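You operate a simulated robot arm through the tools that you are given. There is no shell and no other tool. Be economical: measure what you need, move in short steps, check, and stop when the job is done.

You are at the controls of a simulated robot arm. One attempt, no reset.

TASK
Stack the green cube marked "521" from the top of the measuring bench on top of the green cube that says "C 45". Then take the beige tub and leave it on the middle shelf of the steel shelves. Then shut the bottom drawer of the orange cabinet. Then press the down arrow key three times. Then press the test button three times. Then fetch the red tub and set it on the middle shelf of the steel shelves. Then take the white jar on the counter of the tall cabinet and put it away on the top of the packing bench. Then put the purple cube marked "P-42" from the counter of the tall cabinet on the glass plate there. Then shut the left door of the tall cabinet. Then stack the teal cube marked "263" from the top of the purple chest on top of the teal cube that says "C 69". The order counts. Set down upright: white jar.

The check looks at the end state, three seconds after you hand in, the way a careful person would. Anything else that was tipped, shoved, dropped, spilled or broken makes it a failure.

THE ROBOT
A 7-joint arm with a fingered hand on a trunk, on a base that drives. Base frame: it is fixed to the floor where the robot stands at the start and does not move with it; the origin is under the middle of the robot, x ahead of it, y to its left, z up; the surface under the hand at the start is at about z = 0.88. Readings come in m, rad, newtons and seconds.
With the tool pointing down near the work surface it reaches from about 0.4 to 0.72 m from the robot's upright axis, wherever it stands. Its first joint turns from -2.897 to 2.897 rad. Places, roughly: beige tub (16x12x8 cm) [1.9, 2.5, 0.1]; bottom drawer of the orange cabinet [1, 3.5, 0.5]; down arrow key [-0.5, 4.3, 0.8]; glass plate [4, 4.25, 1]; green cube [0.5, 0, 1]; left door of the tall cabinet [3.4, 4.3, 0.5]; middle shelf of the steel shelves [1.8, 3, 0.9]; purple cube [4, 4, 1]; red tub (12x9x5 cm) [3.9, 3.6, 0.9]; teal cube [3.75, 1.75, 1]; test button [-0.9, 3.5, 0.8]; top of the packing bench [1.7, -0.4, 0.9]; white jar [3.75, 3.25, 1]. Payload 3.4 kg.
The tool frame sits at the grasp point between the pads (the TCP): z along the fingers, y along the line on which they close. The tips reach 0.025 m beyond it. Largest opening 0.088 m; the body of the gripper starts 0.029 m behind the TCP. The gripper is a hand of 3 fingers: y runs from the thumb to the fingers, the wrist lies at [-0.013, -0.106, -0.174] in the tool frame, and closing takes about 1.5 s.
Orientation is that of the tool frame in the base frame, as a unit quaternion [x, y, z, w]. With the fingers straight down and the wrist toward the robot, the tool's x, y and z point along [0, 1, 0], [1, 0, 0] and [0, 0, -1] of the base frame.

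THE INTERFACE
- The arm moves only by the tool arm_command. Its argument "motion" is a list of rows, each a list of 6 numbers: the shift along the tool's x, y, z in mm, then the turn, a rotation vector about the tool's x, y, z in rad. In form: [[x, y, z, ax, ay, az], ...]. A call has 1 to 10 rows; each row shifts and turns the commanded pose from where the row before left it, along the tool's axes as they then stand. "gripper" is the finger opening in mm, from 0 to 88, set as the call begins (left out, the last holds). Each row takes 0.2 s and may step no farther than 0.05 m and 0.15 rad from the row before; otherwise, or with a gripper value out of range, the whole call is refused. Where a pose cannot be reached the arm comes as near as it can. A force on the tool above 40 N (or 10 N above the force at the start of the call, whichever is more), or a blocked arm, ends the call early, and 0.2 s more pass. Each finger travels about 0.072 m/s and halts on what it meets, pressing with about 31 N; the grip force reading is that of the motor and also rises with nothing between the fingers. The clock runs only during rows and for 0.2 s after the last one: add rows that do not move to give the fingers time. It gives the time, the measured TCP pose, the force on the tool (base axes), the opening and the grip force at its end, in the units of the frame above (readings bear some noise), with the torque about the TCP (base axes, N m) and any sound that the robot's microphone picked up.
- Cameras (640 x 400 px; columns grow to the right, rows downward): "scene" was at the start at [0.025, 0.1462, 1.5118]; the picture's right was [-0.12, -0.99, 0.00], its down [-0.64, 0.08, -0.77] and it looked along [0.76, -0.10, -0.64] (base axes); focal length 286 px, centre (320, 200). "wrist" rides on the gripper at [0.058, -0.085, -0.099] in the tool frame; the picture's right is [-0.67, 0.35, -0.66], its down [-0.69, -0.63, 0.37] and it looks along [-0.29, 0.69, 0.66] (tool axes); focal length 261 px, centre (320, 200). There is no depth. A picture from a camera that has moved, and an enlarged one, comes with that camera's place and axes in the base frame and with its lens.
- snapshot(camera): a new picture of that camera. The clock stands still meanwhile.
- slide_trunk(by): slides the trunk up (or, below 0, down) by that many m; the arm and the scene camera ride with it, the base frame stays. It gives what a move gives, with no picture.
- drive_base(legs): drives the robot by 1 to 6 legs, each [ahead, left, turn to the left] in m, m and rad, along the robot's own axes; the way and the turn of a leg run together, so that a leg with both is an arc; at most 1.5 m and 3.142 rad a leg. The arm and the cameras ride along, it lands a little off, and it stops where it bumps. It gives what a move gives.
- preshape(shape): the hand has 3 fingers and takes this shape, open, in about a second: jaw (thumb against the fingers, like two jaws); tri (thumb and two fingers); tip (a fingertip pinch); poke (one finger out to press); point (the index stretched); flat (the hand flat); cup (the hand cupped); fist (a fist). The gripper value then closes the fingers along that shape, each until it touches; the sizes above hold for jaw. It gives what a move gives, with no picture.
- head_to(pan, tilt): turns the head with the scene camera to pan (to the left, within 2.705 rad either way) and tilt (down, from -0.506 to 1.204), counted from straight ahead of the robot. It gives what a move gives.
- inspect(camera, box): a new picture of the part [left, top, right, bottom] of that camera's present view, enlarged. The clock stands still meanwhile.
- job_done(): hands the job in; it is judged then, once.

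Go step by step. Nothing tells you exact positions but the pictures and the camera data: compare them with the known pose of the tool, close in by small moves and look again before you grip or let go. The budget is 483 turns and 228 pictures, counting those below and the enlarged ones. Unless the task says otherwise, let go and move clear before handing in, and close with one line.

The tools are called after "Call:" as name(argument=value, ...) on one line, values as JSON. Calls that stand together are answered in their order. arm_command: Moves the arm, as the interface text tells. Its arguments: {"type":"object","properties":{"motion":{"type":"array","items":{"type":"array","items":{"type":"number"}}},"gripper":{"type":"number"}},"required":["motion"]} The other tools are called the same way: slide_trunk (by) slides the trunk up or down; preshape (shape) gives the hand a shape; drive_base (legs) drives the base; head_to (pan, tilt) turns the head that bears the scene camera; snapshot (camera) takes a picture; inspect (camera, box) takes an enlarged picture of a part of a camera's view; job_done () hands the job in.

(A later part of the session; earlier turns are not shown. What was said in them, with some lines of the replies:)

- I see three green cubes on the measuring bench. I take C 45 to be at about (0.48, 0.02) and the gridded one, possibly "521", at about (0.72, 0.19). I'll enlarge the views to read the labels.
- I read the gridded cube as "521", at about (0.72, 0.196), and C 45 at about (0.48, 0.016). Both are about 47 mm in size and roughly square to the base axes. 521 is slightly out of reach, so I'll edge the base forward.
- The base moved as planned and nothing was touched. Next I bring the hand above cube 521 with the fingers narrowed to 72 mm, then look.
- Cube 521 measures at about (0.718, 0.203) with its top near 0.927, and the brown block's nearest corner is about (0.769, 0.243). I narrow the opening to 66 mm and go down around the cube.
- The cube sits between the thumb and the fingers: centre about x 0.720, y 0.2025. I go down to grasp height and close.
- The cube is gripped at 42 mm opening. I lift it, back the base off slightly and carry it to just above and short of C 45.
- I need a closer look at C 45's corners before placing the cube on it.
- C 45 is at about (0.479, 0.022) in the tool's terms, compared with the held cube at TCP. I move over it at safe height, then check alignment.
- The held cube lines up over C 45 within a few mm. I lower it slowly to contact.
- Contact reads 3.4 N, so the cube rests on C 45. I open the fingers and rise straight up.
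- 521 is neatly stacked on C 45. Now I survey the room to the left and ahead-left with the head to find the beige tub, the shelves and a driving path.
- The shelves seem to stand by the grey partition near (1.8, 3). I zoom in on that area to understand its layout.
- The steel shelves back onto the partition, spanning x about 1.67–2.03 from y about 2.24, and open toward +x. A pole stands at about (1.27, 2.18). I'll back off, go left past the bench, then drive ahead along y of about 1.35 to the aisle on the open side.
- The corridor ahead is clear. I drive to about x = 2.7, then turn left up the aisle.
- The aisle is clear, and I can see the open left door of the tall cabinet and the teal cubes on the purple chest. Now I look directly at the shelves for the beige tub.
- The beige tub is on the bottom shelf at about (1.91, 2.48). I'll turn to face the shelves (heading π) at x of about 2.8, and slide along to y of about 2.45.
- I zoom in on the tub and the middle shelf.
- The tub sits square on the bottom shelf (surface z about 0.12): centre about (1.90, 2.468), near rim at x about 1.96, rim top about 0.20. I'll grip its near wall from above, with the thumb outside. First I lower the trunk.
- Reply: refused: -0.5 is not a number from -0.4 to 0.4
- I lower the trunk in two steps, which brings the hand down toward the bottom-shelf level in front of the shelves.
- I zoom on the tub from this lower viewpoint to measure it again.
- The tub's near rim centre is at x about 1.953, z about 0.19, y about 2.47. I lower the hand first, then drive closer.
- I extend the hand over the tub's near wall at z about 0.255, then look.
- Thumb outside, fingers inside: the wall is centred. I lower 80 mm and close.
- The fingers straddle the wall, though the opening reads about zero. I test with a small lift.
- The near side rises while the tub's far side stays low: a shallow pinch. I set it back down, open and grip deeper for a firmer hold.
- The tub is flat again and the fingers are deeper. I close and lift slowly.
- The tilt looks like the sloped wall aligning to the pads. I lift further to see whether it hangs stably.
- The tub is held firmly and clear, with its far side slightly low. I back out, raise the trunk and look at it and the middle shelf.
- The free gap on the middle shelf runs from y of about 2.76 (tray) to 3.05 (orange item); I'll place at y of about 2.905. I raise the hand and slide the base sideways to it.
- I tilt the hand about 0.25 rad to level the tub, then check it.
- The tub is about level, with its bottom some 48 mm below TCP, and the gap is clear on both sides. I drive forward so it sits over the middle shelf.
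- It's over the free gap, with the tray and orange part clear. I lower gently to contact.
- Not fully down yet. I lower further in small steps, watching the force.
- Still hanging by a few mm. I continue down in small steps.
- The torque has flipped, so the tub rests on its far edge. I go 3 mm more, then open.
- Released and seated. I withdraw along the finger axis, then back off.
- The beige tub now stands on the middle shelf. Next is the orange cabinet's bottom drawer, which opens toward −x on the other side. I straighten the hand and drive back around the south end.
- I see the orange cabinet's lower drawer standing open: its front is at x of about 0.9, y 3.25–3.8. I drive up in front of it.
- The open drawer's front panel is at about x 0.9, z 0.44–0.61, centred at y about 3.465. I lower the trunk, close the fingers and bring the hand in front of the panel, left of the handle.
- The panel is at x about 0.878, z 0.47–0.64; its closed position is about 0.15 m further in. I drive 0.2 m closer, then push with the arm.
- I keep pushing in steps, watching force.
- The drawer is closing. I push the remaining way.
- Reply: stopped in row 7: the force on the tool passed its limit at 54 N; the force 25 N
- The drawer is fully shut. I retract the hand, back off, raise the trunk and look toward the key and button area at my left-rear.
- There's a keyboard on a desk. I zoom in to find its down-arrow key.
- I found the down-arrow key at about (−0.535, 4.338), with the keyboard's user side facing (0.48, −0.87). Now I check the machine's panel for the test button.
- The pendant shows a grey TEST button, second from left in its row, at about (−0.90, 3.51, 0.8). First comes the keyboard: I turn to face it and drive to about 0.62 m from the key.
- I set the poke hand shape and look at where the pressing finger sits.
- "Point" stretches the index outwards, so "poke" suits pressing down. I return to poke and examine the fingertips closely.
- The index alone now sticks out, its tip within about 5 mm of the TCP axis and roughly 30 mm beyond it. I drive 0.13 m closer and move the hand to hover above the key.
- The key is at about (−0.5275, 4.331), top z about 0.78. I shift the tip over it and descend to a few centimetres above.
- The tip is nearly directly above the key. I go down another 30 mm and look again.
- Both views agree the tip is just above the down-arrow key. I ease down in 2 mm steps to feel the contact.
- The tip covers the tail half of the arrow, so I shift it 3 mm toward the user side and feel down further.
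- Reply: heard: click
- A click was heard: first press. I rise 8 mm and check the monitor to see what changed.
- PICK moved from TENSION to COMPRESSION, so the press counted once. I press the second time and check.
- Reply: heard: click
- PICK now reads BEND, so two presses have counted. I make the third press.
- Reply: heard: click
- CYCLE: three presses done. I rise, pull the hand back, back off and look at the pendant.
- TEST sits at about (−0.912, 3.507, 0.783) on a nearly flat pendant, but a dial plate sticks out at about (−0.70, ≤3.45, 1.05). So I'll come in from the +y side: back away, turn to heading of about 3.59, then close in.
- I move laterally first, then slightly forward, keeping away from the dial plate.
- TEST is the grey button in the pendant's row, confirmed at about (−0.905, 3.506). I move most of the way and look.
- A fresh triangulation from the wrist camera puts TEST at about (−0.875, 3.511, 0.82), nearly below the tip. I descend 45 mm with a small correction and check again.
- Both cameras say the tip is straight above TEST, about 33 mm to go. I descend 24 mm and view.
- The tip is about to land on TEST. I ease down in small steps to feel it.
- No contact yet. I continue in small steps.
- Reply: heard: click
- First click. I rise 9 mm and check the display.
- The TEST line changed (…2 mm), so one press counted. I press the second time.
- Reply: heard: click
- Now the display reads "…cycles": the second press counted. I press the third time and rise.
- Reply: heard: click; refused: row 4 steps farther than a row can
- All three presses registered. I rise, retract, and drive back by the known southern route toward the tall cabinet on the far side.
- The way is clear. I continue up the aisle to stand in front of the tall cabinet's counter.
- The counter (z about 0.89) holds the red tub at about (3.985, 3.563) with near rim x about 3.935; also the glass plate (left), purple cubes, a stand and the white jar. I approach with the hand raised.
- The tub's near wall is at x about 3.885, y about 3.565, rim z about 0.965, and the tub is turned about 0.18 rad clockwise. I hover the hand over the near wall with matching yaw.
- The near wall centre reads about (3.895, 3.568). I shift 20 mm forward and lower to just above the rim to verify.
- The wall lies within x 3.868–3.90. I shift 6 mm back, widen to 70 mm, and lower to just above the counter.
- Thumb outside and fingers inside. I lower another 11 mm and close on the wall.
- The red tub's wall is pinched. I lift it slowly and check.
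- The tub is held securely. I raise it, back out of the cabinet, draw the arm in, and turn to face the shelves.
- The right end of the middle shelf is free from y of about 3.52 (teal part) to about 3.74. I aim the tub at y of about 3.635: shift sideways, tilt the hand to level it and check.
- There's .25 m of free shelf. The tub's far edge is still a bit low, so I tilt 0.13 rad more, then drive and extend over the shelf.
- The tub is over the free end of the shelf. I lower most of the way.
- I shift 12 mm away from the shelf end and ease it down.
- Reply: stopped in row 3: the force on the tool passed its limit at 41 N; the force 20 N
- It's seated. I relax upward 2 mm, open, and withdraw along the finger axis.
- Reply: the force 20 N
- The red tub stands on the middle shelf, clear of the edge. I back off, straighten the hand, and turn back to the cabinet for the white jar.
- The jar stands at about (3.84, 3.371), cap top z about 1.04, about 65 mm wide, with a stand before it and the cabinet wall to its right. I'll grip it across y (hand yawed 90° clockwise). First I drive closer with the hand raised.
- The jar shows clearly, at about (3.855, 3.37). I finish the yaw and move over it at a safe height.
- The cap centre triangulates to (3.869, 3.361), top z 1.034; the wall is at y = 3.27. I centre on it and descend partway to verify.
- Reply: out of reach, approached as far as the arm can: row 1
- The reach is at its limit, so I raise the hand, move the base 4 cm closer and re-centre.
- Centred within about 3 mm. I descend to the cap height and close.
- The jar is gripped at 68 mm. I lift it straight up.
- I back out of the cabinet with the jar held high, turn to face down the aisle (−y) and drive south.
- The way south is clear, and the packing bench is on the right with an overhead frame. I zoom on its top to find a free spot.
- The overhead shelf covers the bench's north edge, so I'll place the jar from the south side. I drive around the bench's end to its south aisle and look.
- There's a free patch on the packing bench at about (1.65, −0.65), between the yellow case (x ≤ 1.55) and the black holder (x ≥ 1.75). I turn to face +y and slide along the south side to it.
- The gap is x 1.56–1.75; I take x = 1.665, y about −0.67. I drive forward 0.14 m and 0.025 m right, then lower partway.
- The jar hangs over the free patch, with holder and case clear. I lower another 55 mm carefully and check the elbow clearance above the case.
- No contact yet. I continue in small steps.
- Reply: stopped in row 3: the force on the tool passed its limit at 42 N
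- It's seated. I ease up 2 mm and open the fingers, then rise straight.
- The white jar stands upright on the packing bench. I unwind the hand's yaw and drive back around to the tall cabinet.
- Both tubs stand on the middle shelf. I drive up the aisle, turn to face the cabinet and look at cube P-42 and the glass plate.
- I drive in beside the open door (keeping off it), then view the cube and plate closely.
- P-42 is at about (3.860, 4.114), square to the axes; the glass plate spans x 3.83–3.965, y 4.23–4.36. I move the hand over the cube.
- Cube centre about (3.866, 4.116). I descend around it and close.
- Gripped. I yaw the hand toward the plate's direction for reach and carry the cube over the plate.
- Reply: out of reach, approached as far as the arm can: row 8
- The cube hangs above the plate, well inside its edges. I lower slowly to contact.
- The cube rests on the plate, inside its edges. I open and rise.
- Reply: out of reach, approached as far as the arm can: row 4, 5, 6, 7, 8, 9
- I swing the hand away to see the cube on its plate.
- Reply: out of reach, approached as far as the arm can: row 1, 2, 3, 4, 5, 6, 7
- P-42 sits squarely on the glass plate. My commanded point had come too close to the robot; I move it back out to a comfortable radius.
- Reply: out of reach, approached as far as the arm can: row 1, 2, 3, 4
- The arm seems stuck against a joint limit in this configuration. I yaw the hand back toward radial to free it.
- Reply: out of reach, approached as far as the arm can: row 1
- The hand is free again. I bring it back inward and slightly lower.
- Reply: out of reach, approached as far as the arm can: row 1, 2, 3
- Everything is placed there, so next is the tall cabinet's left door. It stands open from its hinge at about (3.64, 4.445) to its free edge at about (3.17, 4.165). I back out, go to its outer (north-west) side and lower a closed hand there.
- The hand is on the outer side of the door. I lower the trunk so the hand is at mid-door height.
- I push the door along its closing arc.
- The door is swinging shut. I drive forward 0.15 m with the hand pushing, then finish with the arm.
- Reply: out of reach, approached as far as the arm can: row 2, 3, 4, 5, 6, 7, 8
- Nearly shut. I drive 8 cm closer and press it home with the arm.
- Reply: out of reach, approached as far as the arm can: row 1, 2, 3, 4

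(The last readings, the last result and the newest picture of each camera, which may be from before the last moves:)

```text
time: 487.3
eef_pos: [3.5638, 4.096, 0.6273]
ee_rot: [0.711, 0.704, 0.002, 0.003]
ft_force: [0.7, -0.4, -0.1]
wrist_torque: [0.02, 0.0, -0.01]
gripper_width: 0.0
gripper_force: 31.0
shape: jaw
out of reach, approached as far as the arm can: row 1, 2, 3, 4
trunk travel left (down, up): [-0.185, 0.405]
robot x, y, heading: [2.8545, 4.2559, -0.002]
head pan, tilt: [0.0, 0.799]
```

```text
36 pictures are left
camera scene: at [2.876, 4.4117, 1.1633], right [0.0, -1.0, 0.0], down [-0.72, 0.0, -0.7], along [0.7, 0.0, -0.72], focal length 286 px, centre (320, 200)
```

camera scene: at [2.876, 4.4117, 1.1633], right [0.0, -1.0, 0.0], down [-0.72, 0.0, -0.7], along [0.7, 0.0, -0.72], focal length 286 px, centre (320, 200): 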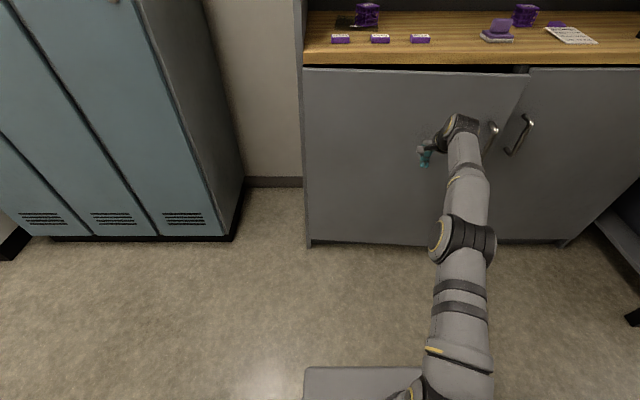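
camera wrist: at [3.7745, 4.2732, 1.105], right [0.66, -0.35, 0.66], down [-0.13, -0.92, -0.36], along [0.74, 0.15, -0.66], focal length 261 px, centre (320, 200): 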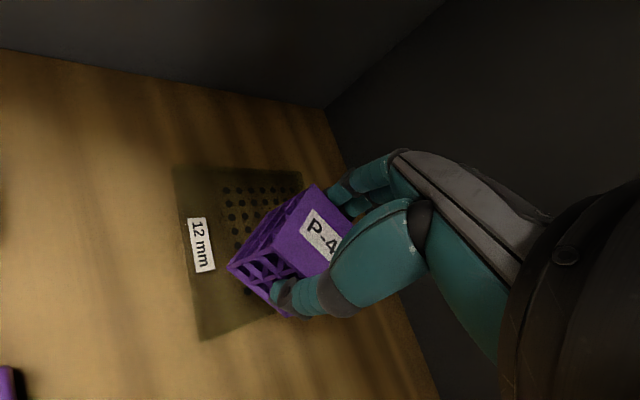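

Call:
drive_base(legs=[[0.04, 0, 0]])

Call:
inspect(camera="scene", box=[300, 40, 560, 250])

```text
time: 488.1
eef_pos: [3.6042, 4.0944, 0.628]
ee_rot: [0.711, 0.703, -0.001, 0.004]
ft_force: [-0.3, 0.4, -0.2]
wrist_torque: [-0.03, 0.02, 0.01]
gripper_width: 0.0001
gripper_force: 30.9
shape: jaw
trunk travel left (down, up): [-0.185, 0.405]
robot x, y, heading: [2.8934, 4.2524, -0.0]
head pan, tilt: [0.0, 0.799]
```

```text
1.90 times, centred on (430, 145) of scene
camera zoom: at [2.9159, 4.4116, 1.1633], right [0.0, -1.0, 0.0], down [-0.72, 0.0, -0.7], along [0.7, 0.0, -0.72], focal length 545 px, centre (110, 305)
```

zoom: 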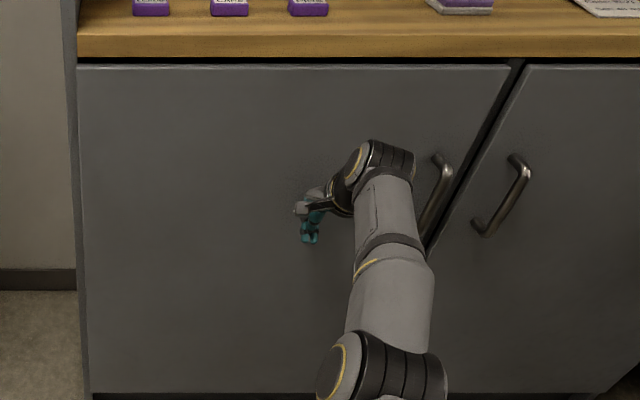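

The door looks flush. I press a touch more to be sure.

Call:
drive_base(legs=[[0.025, 0, 0]])

Call:
inspect(camera="scene", box=[300, 40, 560, 250])

```text
time: 489.0
eef_pos: [3.6214, 4.0946, 0.6259]
ee_rot: [0.709, 0.705, -0.002, 0.0]
ft_force: [-7.3, 2.5, 2.3]
wrist_torque: [-0.09, -0.44, -0.03]
gripper_width: 0.0
gripper_force: 30.7
shape: jaw
trunk travel left (down, up): [-0.185, 0.405]
robot x, y, heading: [2.9171, 4.2545, 0.0]
head pan, tilt: [0.0, 0.799]
stopped in leg 1: the force on the tool passed its limit at 68 N (the readings are from after the stop); the commanded pose is now the measured one
```

```text
1.90 times, centred on (430, 145) of scene
camera zoom: at [2.9366, 4.4118, 1.1633], right [0.0, -1.0, 0.0], down [-0.72, 0.0, -0.7], along [0.7, 0.0, -0.72], focal length 545 px, centre (110, 305)
```

zoom: 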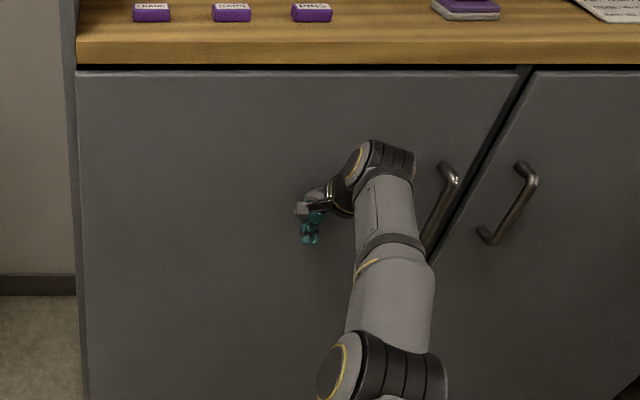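

The door is fully shut. I back off, tuck the arm in, raise the trunk, and slide down the aisle to the purple chest.

Call:
drive_base(legs=[[-0.3, 0, 0]])

Call:
slide_trunk(by=0.4)

Call:
arm_command(motion=[[20, -40, -20, 0, 0, 0], [20, -40, -20, 0, 0, 0], [20, -40, -20, 0, 0, 0], [20, -40, -20, 0, 0, 0], [20, -35, -20, 0, 0, 0], [20, -35, 0, 0, 0, 0], [0, 0, 0, 0, 0, 0]])

Call:
drive_base(legs=[[0, -1.3, 0], [0, -1.15, 0]])

Call:
head_to(pan=0.0, tilt=0.65)

Call:
snapshot(camera="scene")

```text
time: 491.1
eef_pos: [3.3194, 4.0957, 0.6252]
ee_rot: [0.71, 0.704, -0.003, -0.001]
ft_force: [0.3, 0.2, -0.1]
wrist_torque: [-0.04, -0.02, 0.02]
gripper_width: 0.0
gripper_force: 31.0
shape: jaw
trunk travel left (down, up): [-0.185, 0.405]
robot x, y, heading: [2.612, 4.2565, -0.0]
head pan, tilt: [0.0, 0.799]
```

```text
time: 494.9
eef_pos: [3.319, 4.0965, 1.0264]
ee_rot: [0.709, 0.705, -0.002, -0.002]
ft_force: [0.7, 0.4, 0.6]
wrist_torque: [0.01, -0.02, -0.03]
gripper_width: 0.0
gripper_force: 30.8
shape: jaw
trunk travel left (down, up): [-0.585, 0.005]
robot x, y, heading: [2.615, 4.2564, 0.004]
head pan, tilt: [0.0, 0.799]
```

```text
time: 496.5
eef_pos: [3.0876, 4.2174, 1.1259]
ee_rot: [0.709, 0.705, -0.002, -0.001]
ft_force: [-0.6, 0.6, -0.8]
wrist_torque: [-0.01, 0.0, -0.01]
gripper_width: 0.0001
gripper_force: 30.4
shape: jaw
trunk travel left (down, up): [-0.585, 0.005]
robot x, y, heading: [2.614, 4.2533, 0.002]
head pan, tilt: [0.0, 0.799]
```

```text
time: 508.5
eef_pos: [3.0812, 1.7714, 1.1271]
ee_rot: [0.709, 0.705, -0.002, -0.001]
ft_force: [-0.3, -0.2, 0.1]
wrist_torque: [-0.02, -0.01, -0.01]
gripper_width: 0.0
gripper_force: 30.9
shape: jaw
trunk travel left (down, up): [-0.585, 0.005]
robot x, y, heading: [2.6075, 1.8087, 0.001]
head pan, tilt: [0.0, 0.799]
```

```text
time: 509.2
eef_pos: [3.0804, 1.7709, 1.1269]
ee_rot: [0.709, 0.705, -0.003, -0.001]
ft_force: [-0.2, 0.7, -0.8]
wrist_torque: [0.01, 0.0, -0.02]
gripper_width: 0.0
gripper_force: 31.9
shape: jaw
trunk travel left (down, up): [-0.585, 0.005]
robot x, y, heading: [2.6061, 1.8071, -0.002]
head pan, tilt: [0.0, 0.649]
```

```text
33 pictures are left
camera scene: at [2.6321, 1.9655, 1.5758], right [0.0, -1.0, 0.0], down [-0.6, 0.0, -0.8], along [0.8, 0.0, -0.6], focal length 286 px, centre (320, 200)
```

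scene: 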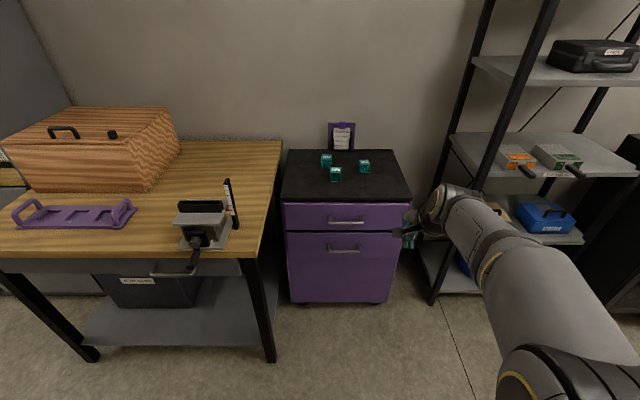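

Call:
inspect(camera="scene", box=[270, 110, 430, 220])

```text
3.64 times, centred on (350, 165) of scene
camera zoom: at [2.6321, 1.9655, 1.5758], right [0.0, -1.0, 0.0], down [-0.6, 0.0, -0.8], along [0.8, 0.0, -0.6], focal length 1041 px, centre (211, 327)
```

zoom: 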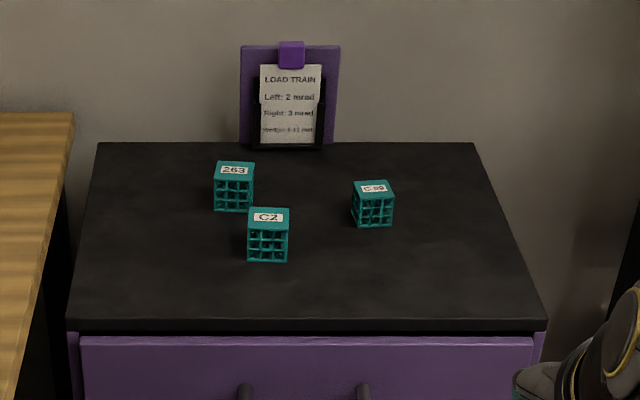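

I see 263 at about (3.83, 1.935), C 69 at about (3.80, 1.758) and C 2 in front. I drive up to the chest and open the hand.

Call:
drive_base(legs=[[0.57, 0, 0]])

Call:
arm_command(motion=[[30, 25, 0, 0, 0, 0], [30, 25, 0, 0, 0, 0], [30, 25, 0, 0, 0, 0], [30, 25, 10, 0, 0, 0], [30, 25, 20, 0, 0, 0], [0, 20, 20, 0, 0, 0], [0, 0, 0, 0, 0, 0]], gripper=66)

Call:
head_to(pan=0.0, tilt=0.8)

Call:
inspect(camera="scene", box=[240, 100, 460, 260])

Call:
snapshot(camera="wrist")

```text
time: 512.5
eef_pos: [3.6543, 1.7757, 1.1268]
ee_rot: [0.707, 0.707, -0.003, -0.001]
ft_force: [0.4, -0.2, 0.2]
wrist_torque: [0.01, -0.02, -0.01]
gripper_width: 0.0
gripper_force: 30.9
shape: jaw
trunk travel left (down, up): [-0.585, 0.005]
robot x, y, heading: [3.1805, 1.8097, 0.008]
head pan, tilt: [0.0, 0.649]
```

```text
time: 514.1
eef_pos: [3.7986, 1.9263, 1.0749]
ee_rot: [0.707, 0.707, -0.003, -0.001]
ft_force: [0.0, 0.3, 0.5]
wrist_torque: [-0.02, 0.02, -0.02]
gripper_width: 0.066
gripper_force: 0.1
shape: jaw
trunk travel left (down, up): [-0.585, 0.005]
robot x, y, heading: [3.1811, 1.81, 0.008]
head pan, tilt: [0.0, 0.649]
```

```text
time: 514.8
eef_pos: [3.7983, 1.9264, 1.076]
ee_rot: [0.707, 0.707, -0.002, 0.0]
ft_force: [-0.2, -0.6, 0.2]
wrist_torque: [0.01, 0.0, -0.02]
gripper_width: 0.0659
gripper_force: 0.0
shape: jaw
trunk travel left (down, up): [-0.585, 0.005]
robot x, y, heading: [3.1768, 1.813, 0.005]
head pan, tilt: [0.0, 0.799]
```

```text
2.50 times, centred on (350, 180) of scene
camera zoom: at [3.1981, 1.9677, 1.5633], right [0.01, -1.0, 0.0], down [-0.72, 0.0, -0.7], along [0.7, 0.0, -0.72], focal length 715 px, centre (245, 250)
```

zoom: 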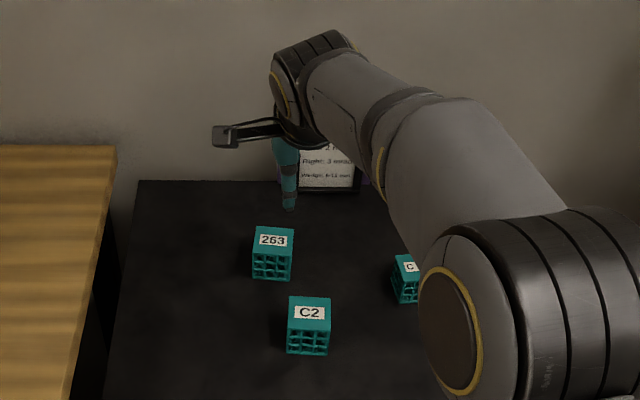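

```text
30 pictures are left
camera wrist: at [3.7136, 1.9861, 1.175], right [0.35, -0.67, 0.66], down [-0.63, -0.69, -0.36], along [0.69, -0.29, -0.66], focal length 261 px, centre (320, 200)
```

wrist: 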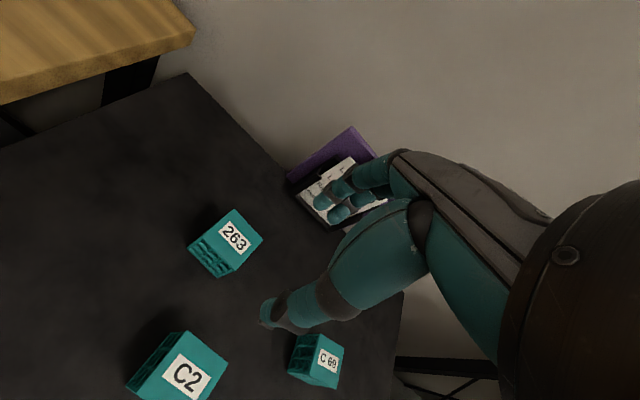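

263's centre is about (3.838, 1.937), chest top z about 0.884. I move over it and descend partway.

Call:
arm_command(motion=[[6, 20, 20, 0, 0, 0], [5, 20, 30, 0, 0, 0], [0, 0, 30, 0, 0, 0], [0, 0, 20, 0, 0, 0], [0, 0, 0, 0, 0, 0]])

Call:
snapshot(camera="wrist")

```text
time: 516.0
eef_pos: [3.8386, 1.9371, 0.9754]
ee_rot: [0.707, 0.707, -0.002, -0.001]
ft_force: [-0.5, 0.3, 0.3]
wrist_torque: [0.0, -0.02, 0.02]
gripper_width: 0.0659
gripper_force: 0.1
shape: jaw
trunk travel left (down, up): [-0.585, 0.005]
robot x, y, heading: [3.1778, 1.8119, 0.011]
head pan, tilt: [0.0, 0.799]
```

```text
29 pictures are left
camera wrist: at [3.7541, 1.9969, 1.0754], right [0.35, -0.67, 0.66], down [-0.63, -0.69, -0.36], along [0.69, -0.29, -0.66], focal length 261 px, centre (320, 200)
```

wrist: 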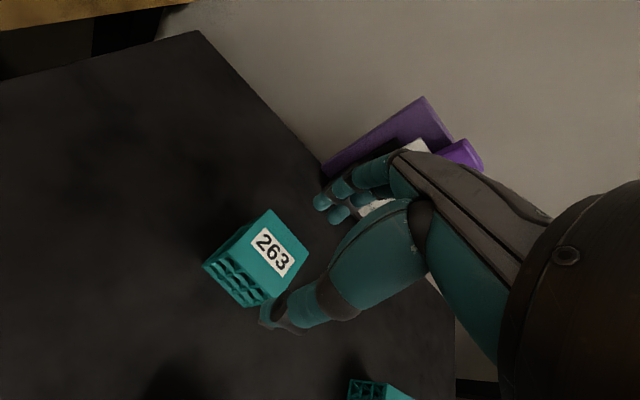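

I correct 5 mm in y and go down to grasp.

Call:
arm_command(motion=[[5, 2, 20, 0, 0, 0], [0, 0, 20, 0, 0, 0], [0, 0, 14, 0, 0, 0], [0, 0, 4, 0, 0, 0], [0, 0, 0, 0, 0, 0]])

Call:
arm_command(motion=[[0, 0, 0, 0, 0, 0], [0, 0, 0, 0, 0, 0], [0, 0, 0, 0, 0, 0], [0, 0, 0, 0, 0, 0], [0, 0, 0, 0, 0, 0]], gripper=30)

Call:
arm_command(motion=[[0, 0, -10, 0, 0, 0], [0, 0, -30, 0, 0, 0], [0, 0, -40, 0, 0, 0], [0, 0, -40, 0, 0, 0], [0, 0, 0, 0, 0, 0]])

Call:
snapshot(camera="wrist")

```text
time: 517.2
eef_pos: [3.8411, 1.9412, 0.9172]
ee_rot: [0.707, 0.707, -0.003, -0.001]
ft_force: [-0.4, -0.4, -0.9]
wrist_torque: [-0.01, -0.01, -0.01]
gripper_width: 0.0662
gripper_force: 0.0
shape: jaw
trunk travel left (down, up): [-0.585, 0.005]
robot x, y, heading: [3.1776, 1.8089, 0.006]
head pan, tilt: [0.0, 0.799]
```

```text
time: 518.4
eef_pos: [3.8402, 1.9413, 0.9184]
ee_rot: [0.707, 0.707, -0.002, -0.001]
ft_force: [0.3, 0.3, -0.2]
wrist_torque: [0.0, 0.02, -0.01]
gripper_width: 0.0437
gripper_force: 31.0
shape: jaw
trunk travel left (down, up): [-0.585, 0.005]
robot x, y, heading: [3.1793, 1.8099, 0.011]
head pan, tilt: [0.0, 0.799]
```

```text
time: 519.6
eef_pos: [3.8392, 1.9424, 1.0373]
ee_rot: [0.707, 0.707, -0.002, -0.002]
ft_force: [-0.5, -0.4, -0.8]
wrist_torque: [-0.02, 0.0, 0.01]
gripper_width: 0.0434
gripper_force: 30.8
shape: jaw
trunk travel left (down, up): [-0.585, 0.005]
robot x, y, heading: [3.1742, 1.8128, 0.004]
head pan, tilt: [0.0, 0.799]
```

```text
28 pictures are left
camera wrist: at [3.7551, 2.0019, 1.1369], right [0.35, -0.67, 0.65], down [-0.63, -0.69, -0.36], along [0.69, -0.29, -0.66], focal length 261 px, centre (320, 200)
```

wrist: 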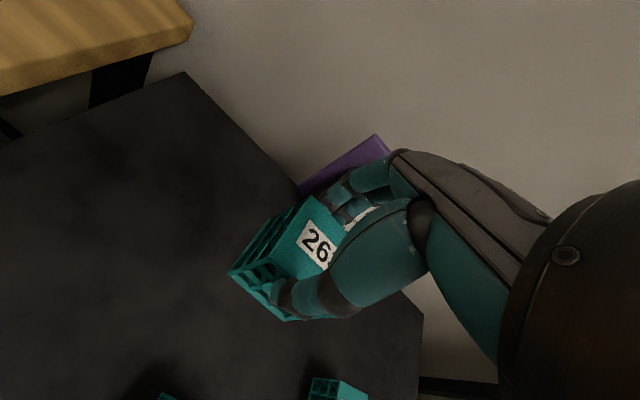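

Gripped and lifted. I move most of the way toward C 69 and look at it from closer.

Call:
arm_command(motion=[[-35, -12, 0, 0, 0, 0], [-35, -12, 0, 0, 0, 0], [-32, -12, 0, 0, 0, 0], [0, 0, 0, 0, 0, 0]])

Call:
inspect(camera="wrist", box=[190, 160, 430, 400])

Call:
inspect(camera="scene", box=[300, 160, 440, 260])

```text
time: 520.6
eef_pos: [3.8042, 1.8405, 1.0382]
ee_rot: [0.707, 0.707, -0.002, -0.001]
ft_force: [-0.1, 0.1, -0.2]
wrist_torque: [-0.01, 0.02, 0.01]
gripper_width: 0.0435
gripper_force: 30.8
shape: jaw
trunk travel left (down, up): [-0.585, 0.005]
robot x, y, heading: [3.1785, 1.8121, 0.006]
head pan, tilt: [0.0, 0.799]
```

```text
1.67 times, centred on (310, 280) of wrist
camera zoom: at [3.7195, 1.8995, 1.1379], right [0.35, -0.67, 0.65], down [-0.63, -0.69, -0.36], along [0.69, -0.29, -0.66], focal length 434 px, centre (337, 67)
```

zoom: 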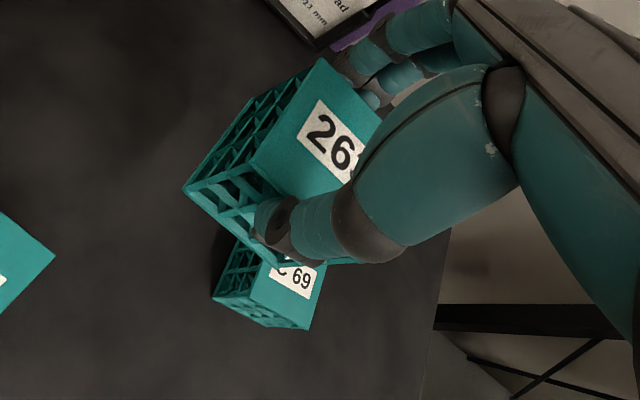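

```text
4.00 times, centred on (370, 210) of scene
camera zoom: at [3.1982, 1.9677, 1.5632], right [0.01, -1.0, 0.0], down [-0.72, 0.0, -0.7], along [0.7, 0.0, -0.72], focal length 1145 px, centre (120, 160)
```

zoom: 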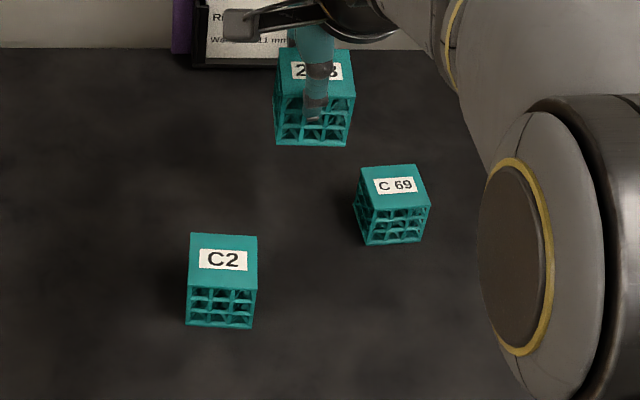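

C 69's centre comes out at about (3.803, 1.769) from both cameras. I move over it and lower to about 12 mm above contact.

Call:
arm_command(motion=[[-36, -0.5, 0, 0, 0, 0], [-36.5, -0.5, 0, 0, 0, 0], [0, 0, 25, 0, 0, 0], [0, 0, 25, 0, 0, 0], [0, 0, 10, 0, 0, 0], [0, 0, 0, 0, 0, 0]])

Call:
inspect(camera="wrist", box=[190, 160, 430, 400])

Call:
inspect(camera="scene", box=[300, 160, 440, 260])

```text
time: 522.0
eef_pos: [3.8037, 1.7678, 0.9774]
ee_rot: [0.707, 0.707, -0.003, -0.001]
ft_force: [-0.2, 0.0, -1.0]
wrist_torque: [0.05, -0.02, 0.02]
gripper_width: 0.0435
gripper_force: 30.9
shape: jaw
trunk travel left (down, up): [-0.585, 0.005]
robot x, y, heading: [3.1794, 1.8121, 0.004]
head pan, tilt: [0.0, 0.799]
```

```text
1.67 times, centred on (310, 280) of wrist
camera zoom: at [3.7187, 1.8269, 1.0777], right [0.35, -0.67, 0.65], down [-0.63, -0.69, -0.36], along [0.69, -0.29, -0.66], focal length 434 px, centre (337, 67)
```

zoom: 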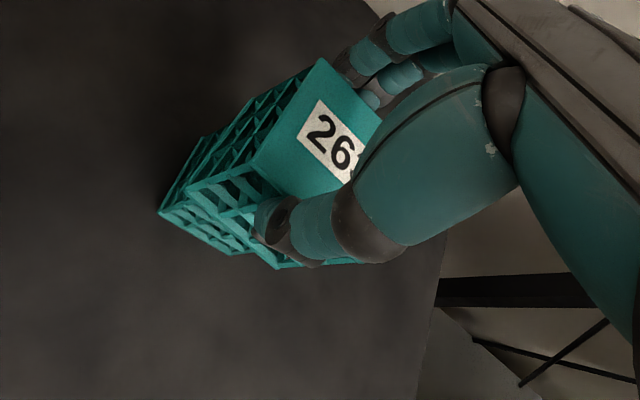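

```text
4.00 times, centred on (370, 210) of scene
camera zoom: at [3.1981, 1.9677, 1.5632], right [0.01, -1.0, 0.0], down [-0.72, 0.0, -0.7], along [0.7, 0.0, -0.72], focal length 1145 px, centre (120, 160)
```

zoom: 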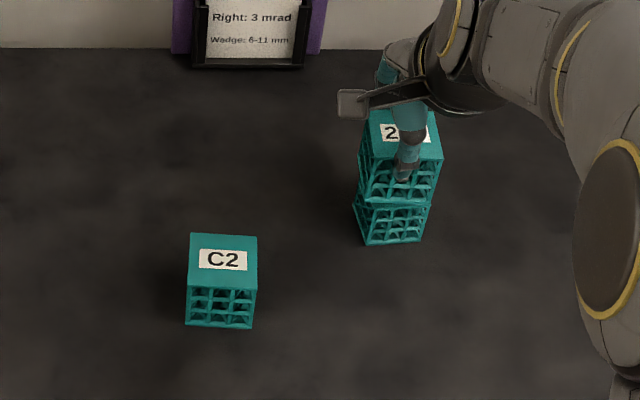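

Comparing the two cubes in both views, C 69 lies about 7 mm further in x and 8 mm less in y than the held cube. I correct that and check again.

Call:
arm_command(motion=[[-8, 7, -4, 0, 0, 0], [0, 0, 0, 0, 0, 0]])

Call:
inspect(camera="scene", box=[360, 175, 430, 235])

Call:
inspect(camera="wrist", box=[190, 160, 430, 400])

```text
time: 522.6
eef_pos: [3.8116, 1.7603, 0.9821]
ee_rot: [0.707, 0.708, -0.003, -0.002]
ft_force: [-0.1, -0.4, -0.3]
wrist_torque: [0.01, -0.01, -0.02]
gripper_width: 0.0434
gripper_force: 30.9
shape: jaw
trunk travel left (down, up): [-0.585, 0.005]
robot x, y, heading: [3.1802, 1.8163, 0.014]
head pan, tilt: [0.0, 0.799]
```

```text
6.67 times, centred on (395, 205) of scene
camera zoom: at [3.1981, 1.9677, 1.5633], right [0.01, -1.0, 0.0], down [-0.72, 0.0, -0.7], along [0.7, 0.0, -0.72], focal length 1908 px, centre (-180, 167)
```

zoom: 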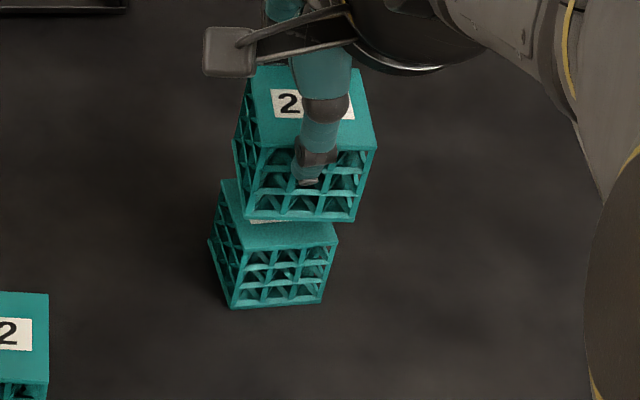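

```text
1.67 times, centred on (310, 280) of wrist
camera zoom: at [3.7257, 1.8189, 1.0819], right [0.35, -0.67, 0.66], down [-0.63, -0.69, -0.36], along [0.69, -0.29, -0.66], focal length 434 px, centre (337, 67)
```

zoom: 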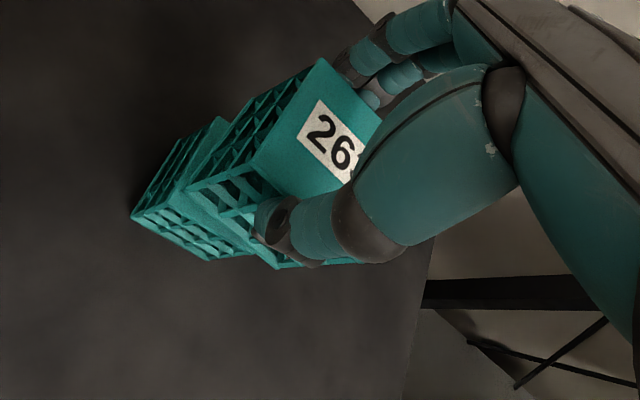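

Aligned to about 2 mm. With a final 2 mm tweak I lower to contact.

Call:
arm_command(motion=[[2, 2, 8, 0, 0, 0], [0, 0, 6, 0, 0, 0], [0, 0, 3, 0, 0, 0], [0, 0, 0, 0, 0, 0]])

Call:
arm_command(motion=[[0, 0, 2, 0, 0, 0], [0, 0, 2, 0, 0, 0], [0, 0, 0, 0, 0, 0]])

Call:
inspect(camera="scene", box=[360, 175, 430, 235])

```text
time: 523.6
eef_pos: [3.8125, 1.7602, 0.9651]
ee_rot: [0.707, 0.707, -0.002, -0.001]
ft_force: [0.4, 0.1, -0.6]
wrist_torque: [-0.01, 0.04, -0.01]
gripper_width: 0.0437
gripper_force: 31.3
shape: jaw
trunk travel left (down, up): [-0.585, 0.005]
robot x, y, heading: [3.1745, 1.8127, 0.003]
head pan, tilt: [0.0, 0.799]
```

```text
time: 524.4
eef_pos: [3.8121, 1.7616, 0.9613]
ee_rot: [0.707, 0.707, -0.002, -0.001]
ft_force: [1.1, -0.2, 4.4]
wrist_torque: [0.0, 0.08, -0.02]
gripper_width: 0.0435
gripper_force: 30.7
shape: jaw
trunk travel left (down, up): [-0.585, 0.005]
robot x, y, heading: [3.1801, 1.8082, 0.003]
head pan, tilt: [0.0, 0.799]
```

```text
6.67 times, centred on (395, 205) of scene
camera zoom: at [3.1975, 1.9677, 1.5633], right [0.01, -1.0, 0.0], down [-0.72, 0.0, -0.7], along [0.7, 0.0, -0.72], focal length 1908 px, centre (-180, 167)
```

zoom: 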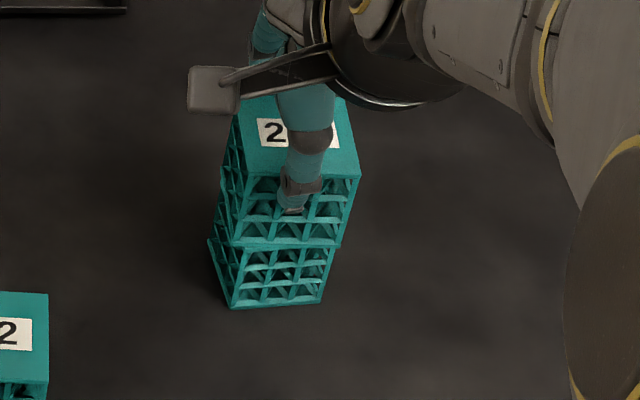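

Contact at 4.4 N with the edges aligned. I open and rise.

Call:
arm_command(motion=[[0, 0, 0, 0, 0, 0], [0, 0, 0, 0, 0, 0], [0, 0, 0, 0, 0, 0], [0, 0, 0, 0, 0, 0]], gripper=68)

Call:
arm_command(motion=[[0, 0, -20, 0, 0, 0], [0, 0, -40, 0, 0, 0], [0, 0, -50, 0, 0, 0], [0, 0, -40, 0, 0, 0], [0, -40, 0, 0, 0, 0], [0, -40, 0, 0, 0, 0], [0, -40, 0, 0, 0, 0], [0, 0, 0, 0, 0, 0]])

Call:
drive_base(legs=[[-0.4, 0, 0]])

Call:
snapshot(camera="scene")

```text
time: 525.4
eef_pos: [3.8123, 1.7622, 0.9601]
ee_rot: [0.707, 0.707, -0.003, -0.002]
ft_force: [0.5, -0.2, 0.8]
wrist_torque: [0.03, -0.01, 0.0]
gripper_width: 0.0679
gripper_force: 0.1
shape: jaw
trunk travel left (down, up): [-0.585, 0.005]
robot x, y, heading: [3.1803, 1.8091, 0.007]
head pan, tilt: [0.0, 0.799]
```

```text
time: 527.2
eef_pos: [3.693, 1.7616, 1.1109]
ee_rot: [0.707, 0.707, -0.003, -0.002]
ft_force: [0.7, -0.7, -0.1]
wrist_torque: [0.01, -0.02, 0.04]
gripper_width: 0.0679
gripper_force: 0.1
shape: jaw
trunk travel left (down, up): [-0.585, 0.005]
robot x, y, heading: [3.178, 1.8129, 0.009]
head pan, tilt: [0.0, 0.799]
```

```text
time: 529.7
eef_pos: [3.2912, 1.7596, 1.1104]
ee_rot: [0.706, 0.708, -0.002, -0.001]
ft_force: [0.5, 0.4, -0.8]
wrist_torque: [-0.02, -0.02, -0.02]
gripper_width: 0.0677
gripper_force: 0.0
shape: jaw
trunk travel left (down, up): [-0.585, 0.005]
robot x, y, heading: [2.7766, 1.8072, 0.012]
head pan, tilt: [0.0, 0.799]
```

```text
20 pictures are left
camera scene: at [2.7952, 1.9646, 1.5633], right [0.01, -1.0, 0.0], down [-0.72, -0.01, -0.7], along [0.7, 0.01, -0.72], focal length 286 px, centre (320, 200)
```

scene: 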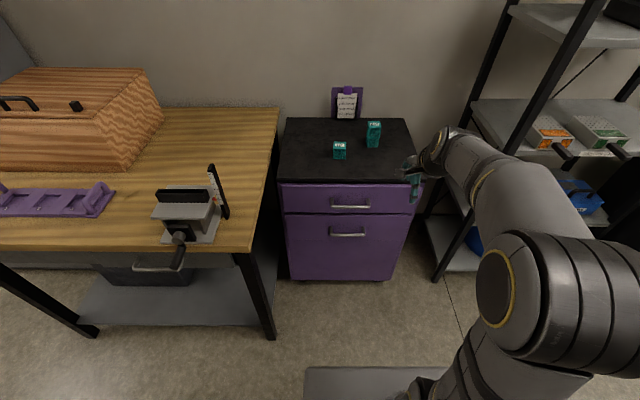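

263 stands on C 69. Before handing in, I check the cabinet door and the shelves once more.

Call:
head_to(pan=1.1, tilt=0.45)

Call:
snapshot(camera="scene")

Call:
head_to(pan=2.1, tilt=0.45)

Call:
snapshot(camera="scene")

```text
time: 531.0
eef_pos: [3.291, 1.7604, 1.111]
ee_rot: [0.706, 0.708, -0.003, -0.001]
ft_force: [1.0, 0.0, -0.4]
wrist_torque: [-0.02, -0.05, -0.03]
gripper_width: 0.0677
gripper_force: 0.1
shape: jaw
trunk travel left (down, up): [-0.585, 0.005]
robot x, y, heading: [2.7814, 1.8075, 0.011]
head pan, tilt: [1.1, 0.45]
```

```text
19 pictures are left
camera scene: at [2.7563, 2.0462, 1.5937], right [0.89, -0.45, 0.0], down [-0.19, -0.39, -0.9], along [0.4, 0.81, -0.44], focal length 286 px, centre (320, 200)
```

scene: 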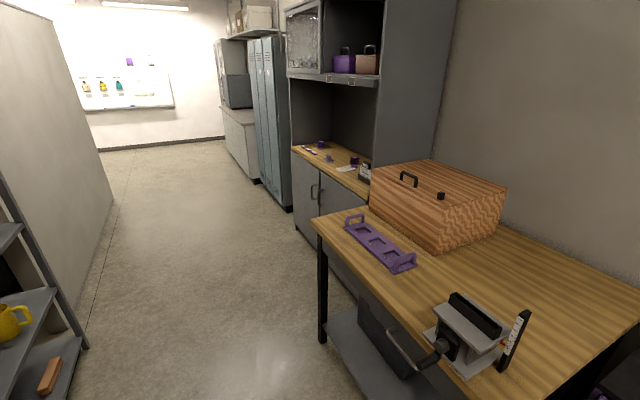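

```text
time: 532.3
eef_pos: [3.2911, 1.7603, 1.1118]
ee_rot: [0.707, 0.708, -0.002, -0.001]
ft_force: [0.3, 0.0, -0.2]
wrist_torque: [0.0, 0.0, 0.06]
gripper_width: 0.0677
gripper_force: 0.1
shape: jaw
trunk travel left (down, up): [-0.585, 0.005]
robot x, y, heading: [2.7776, 1.8096, 0.009]
head pan, tilt: [2.1, 0.45]
```

```text
18 pictures are left
camera scene: at [2.6682, 2.0429, 1.5937], right [0.86, 0.51, 0.0], down [0.22, -0.37, -0.9], along [-0.46, 0.77, -0.44], focal length 286 px, centre (320, 200)
```

scene: 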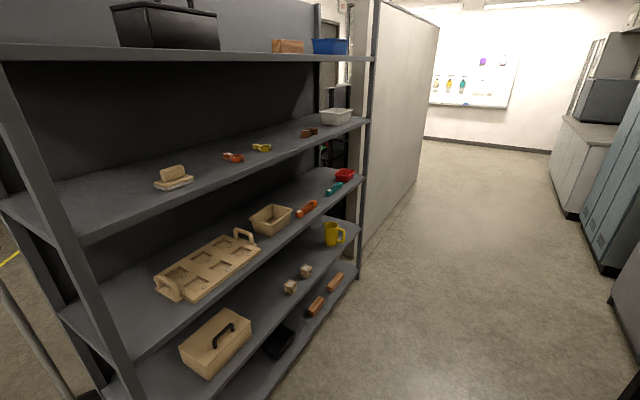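

The door is shut, both tubs sit on the middle shelf, and the hand is empty and clear. I hand the job in.

Call:
job_done()

```text
The job is handed in.
```

All ten steps were carried out in the order given, the white jar was set down upright, and the job is handed in.
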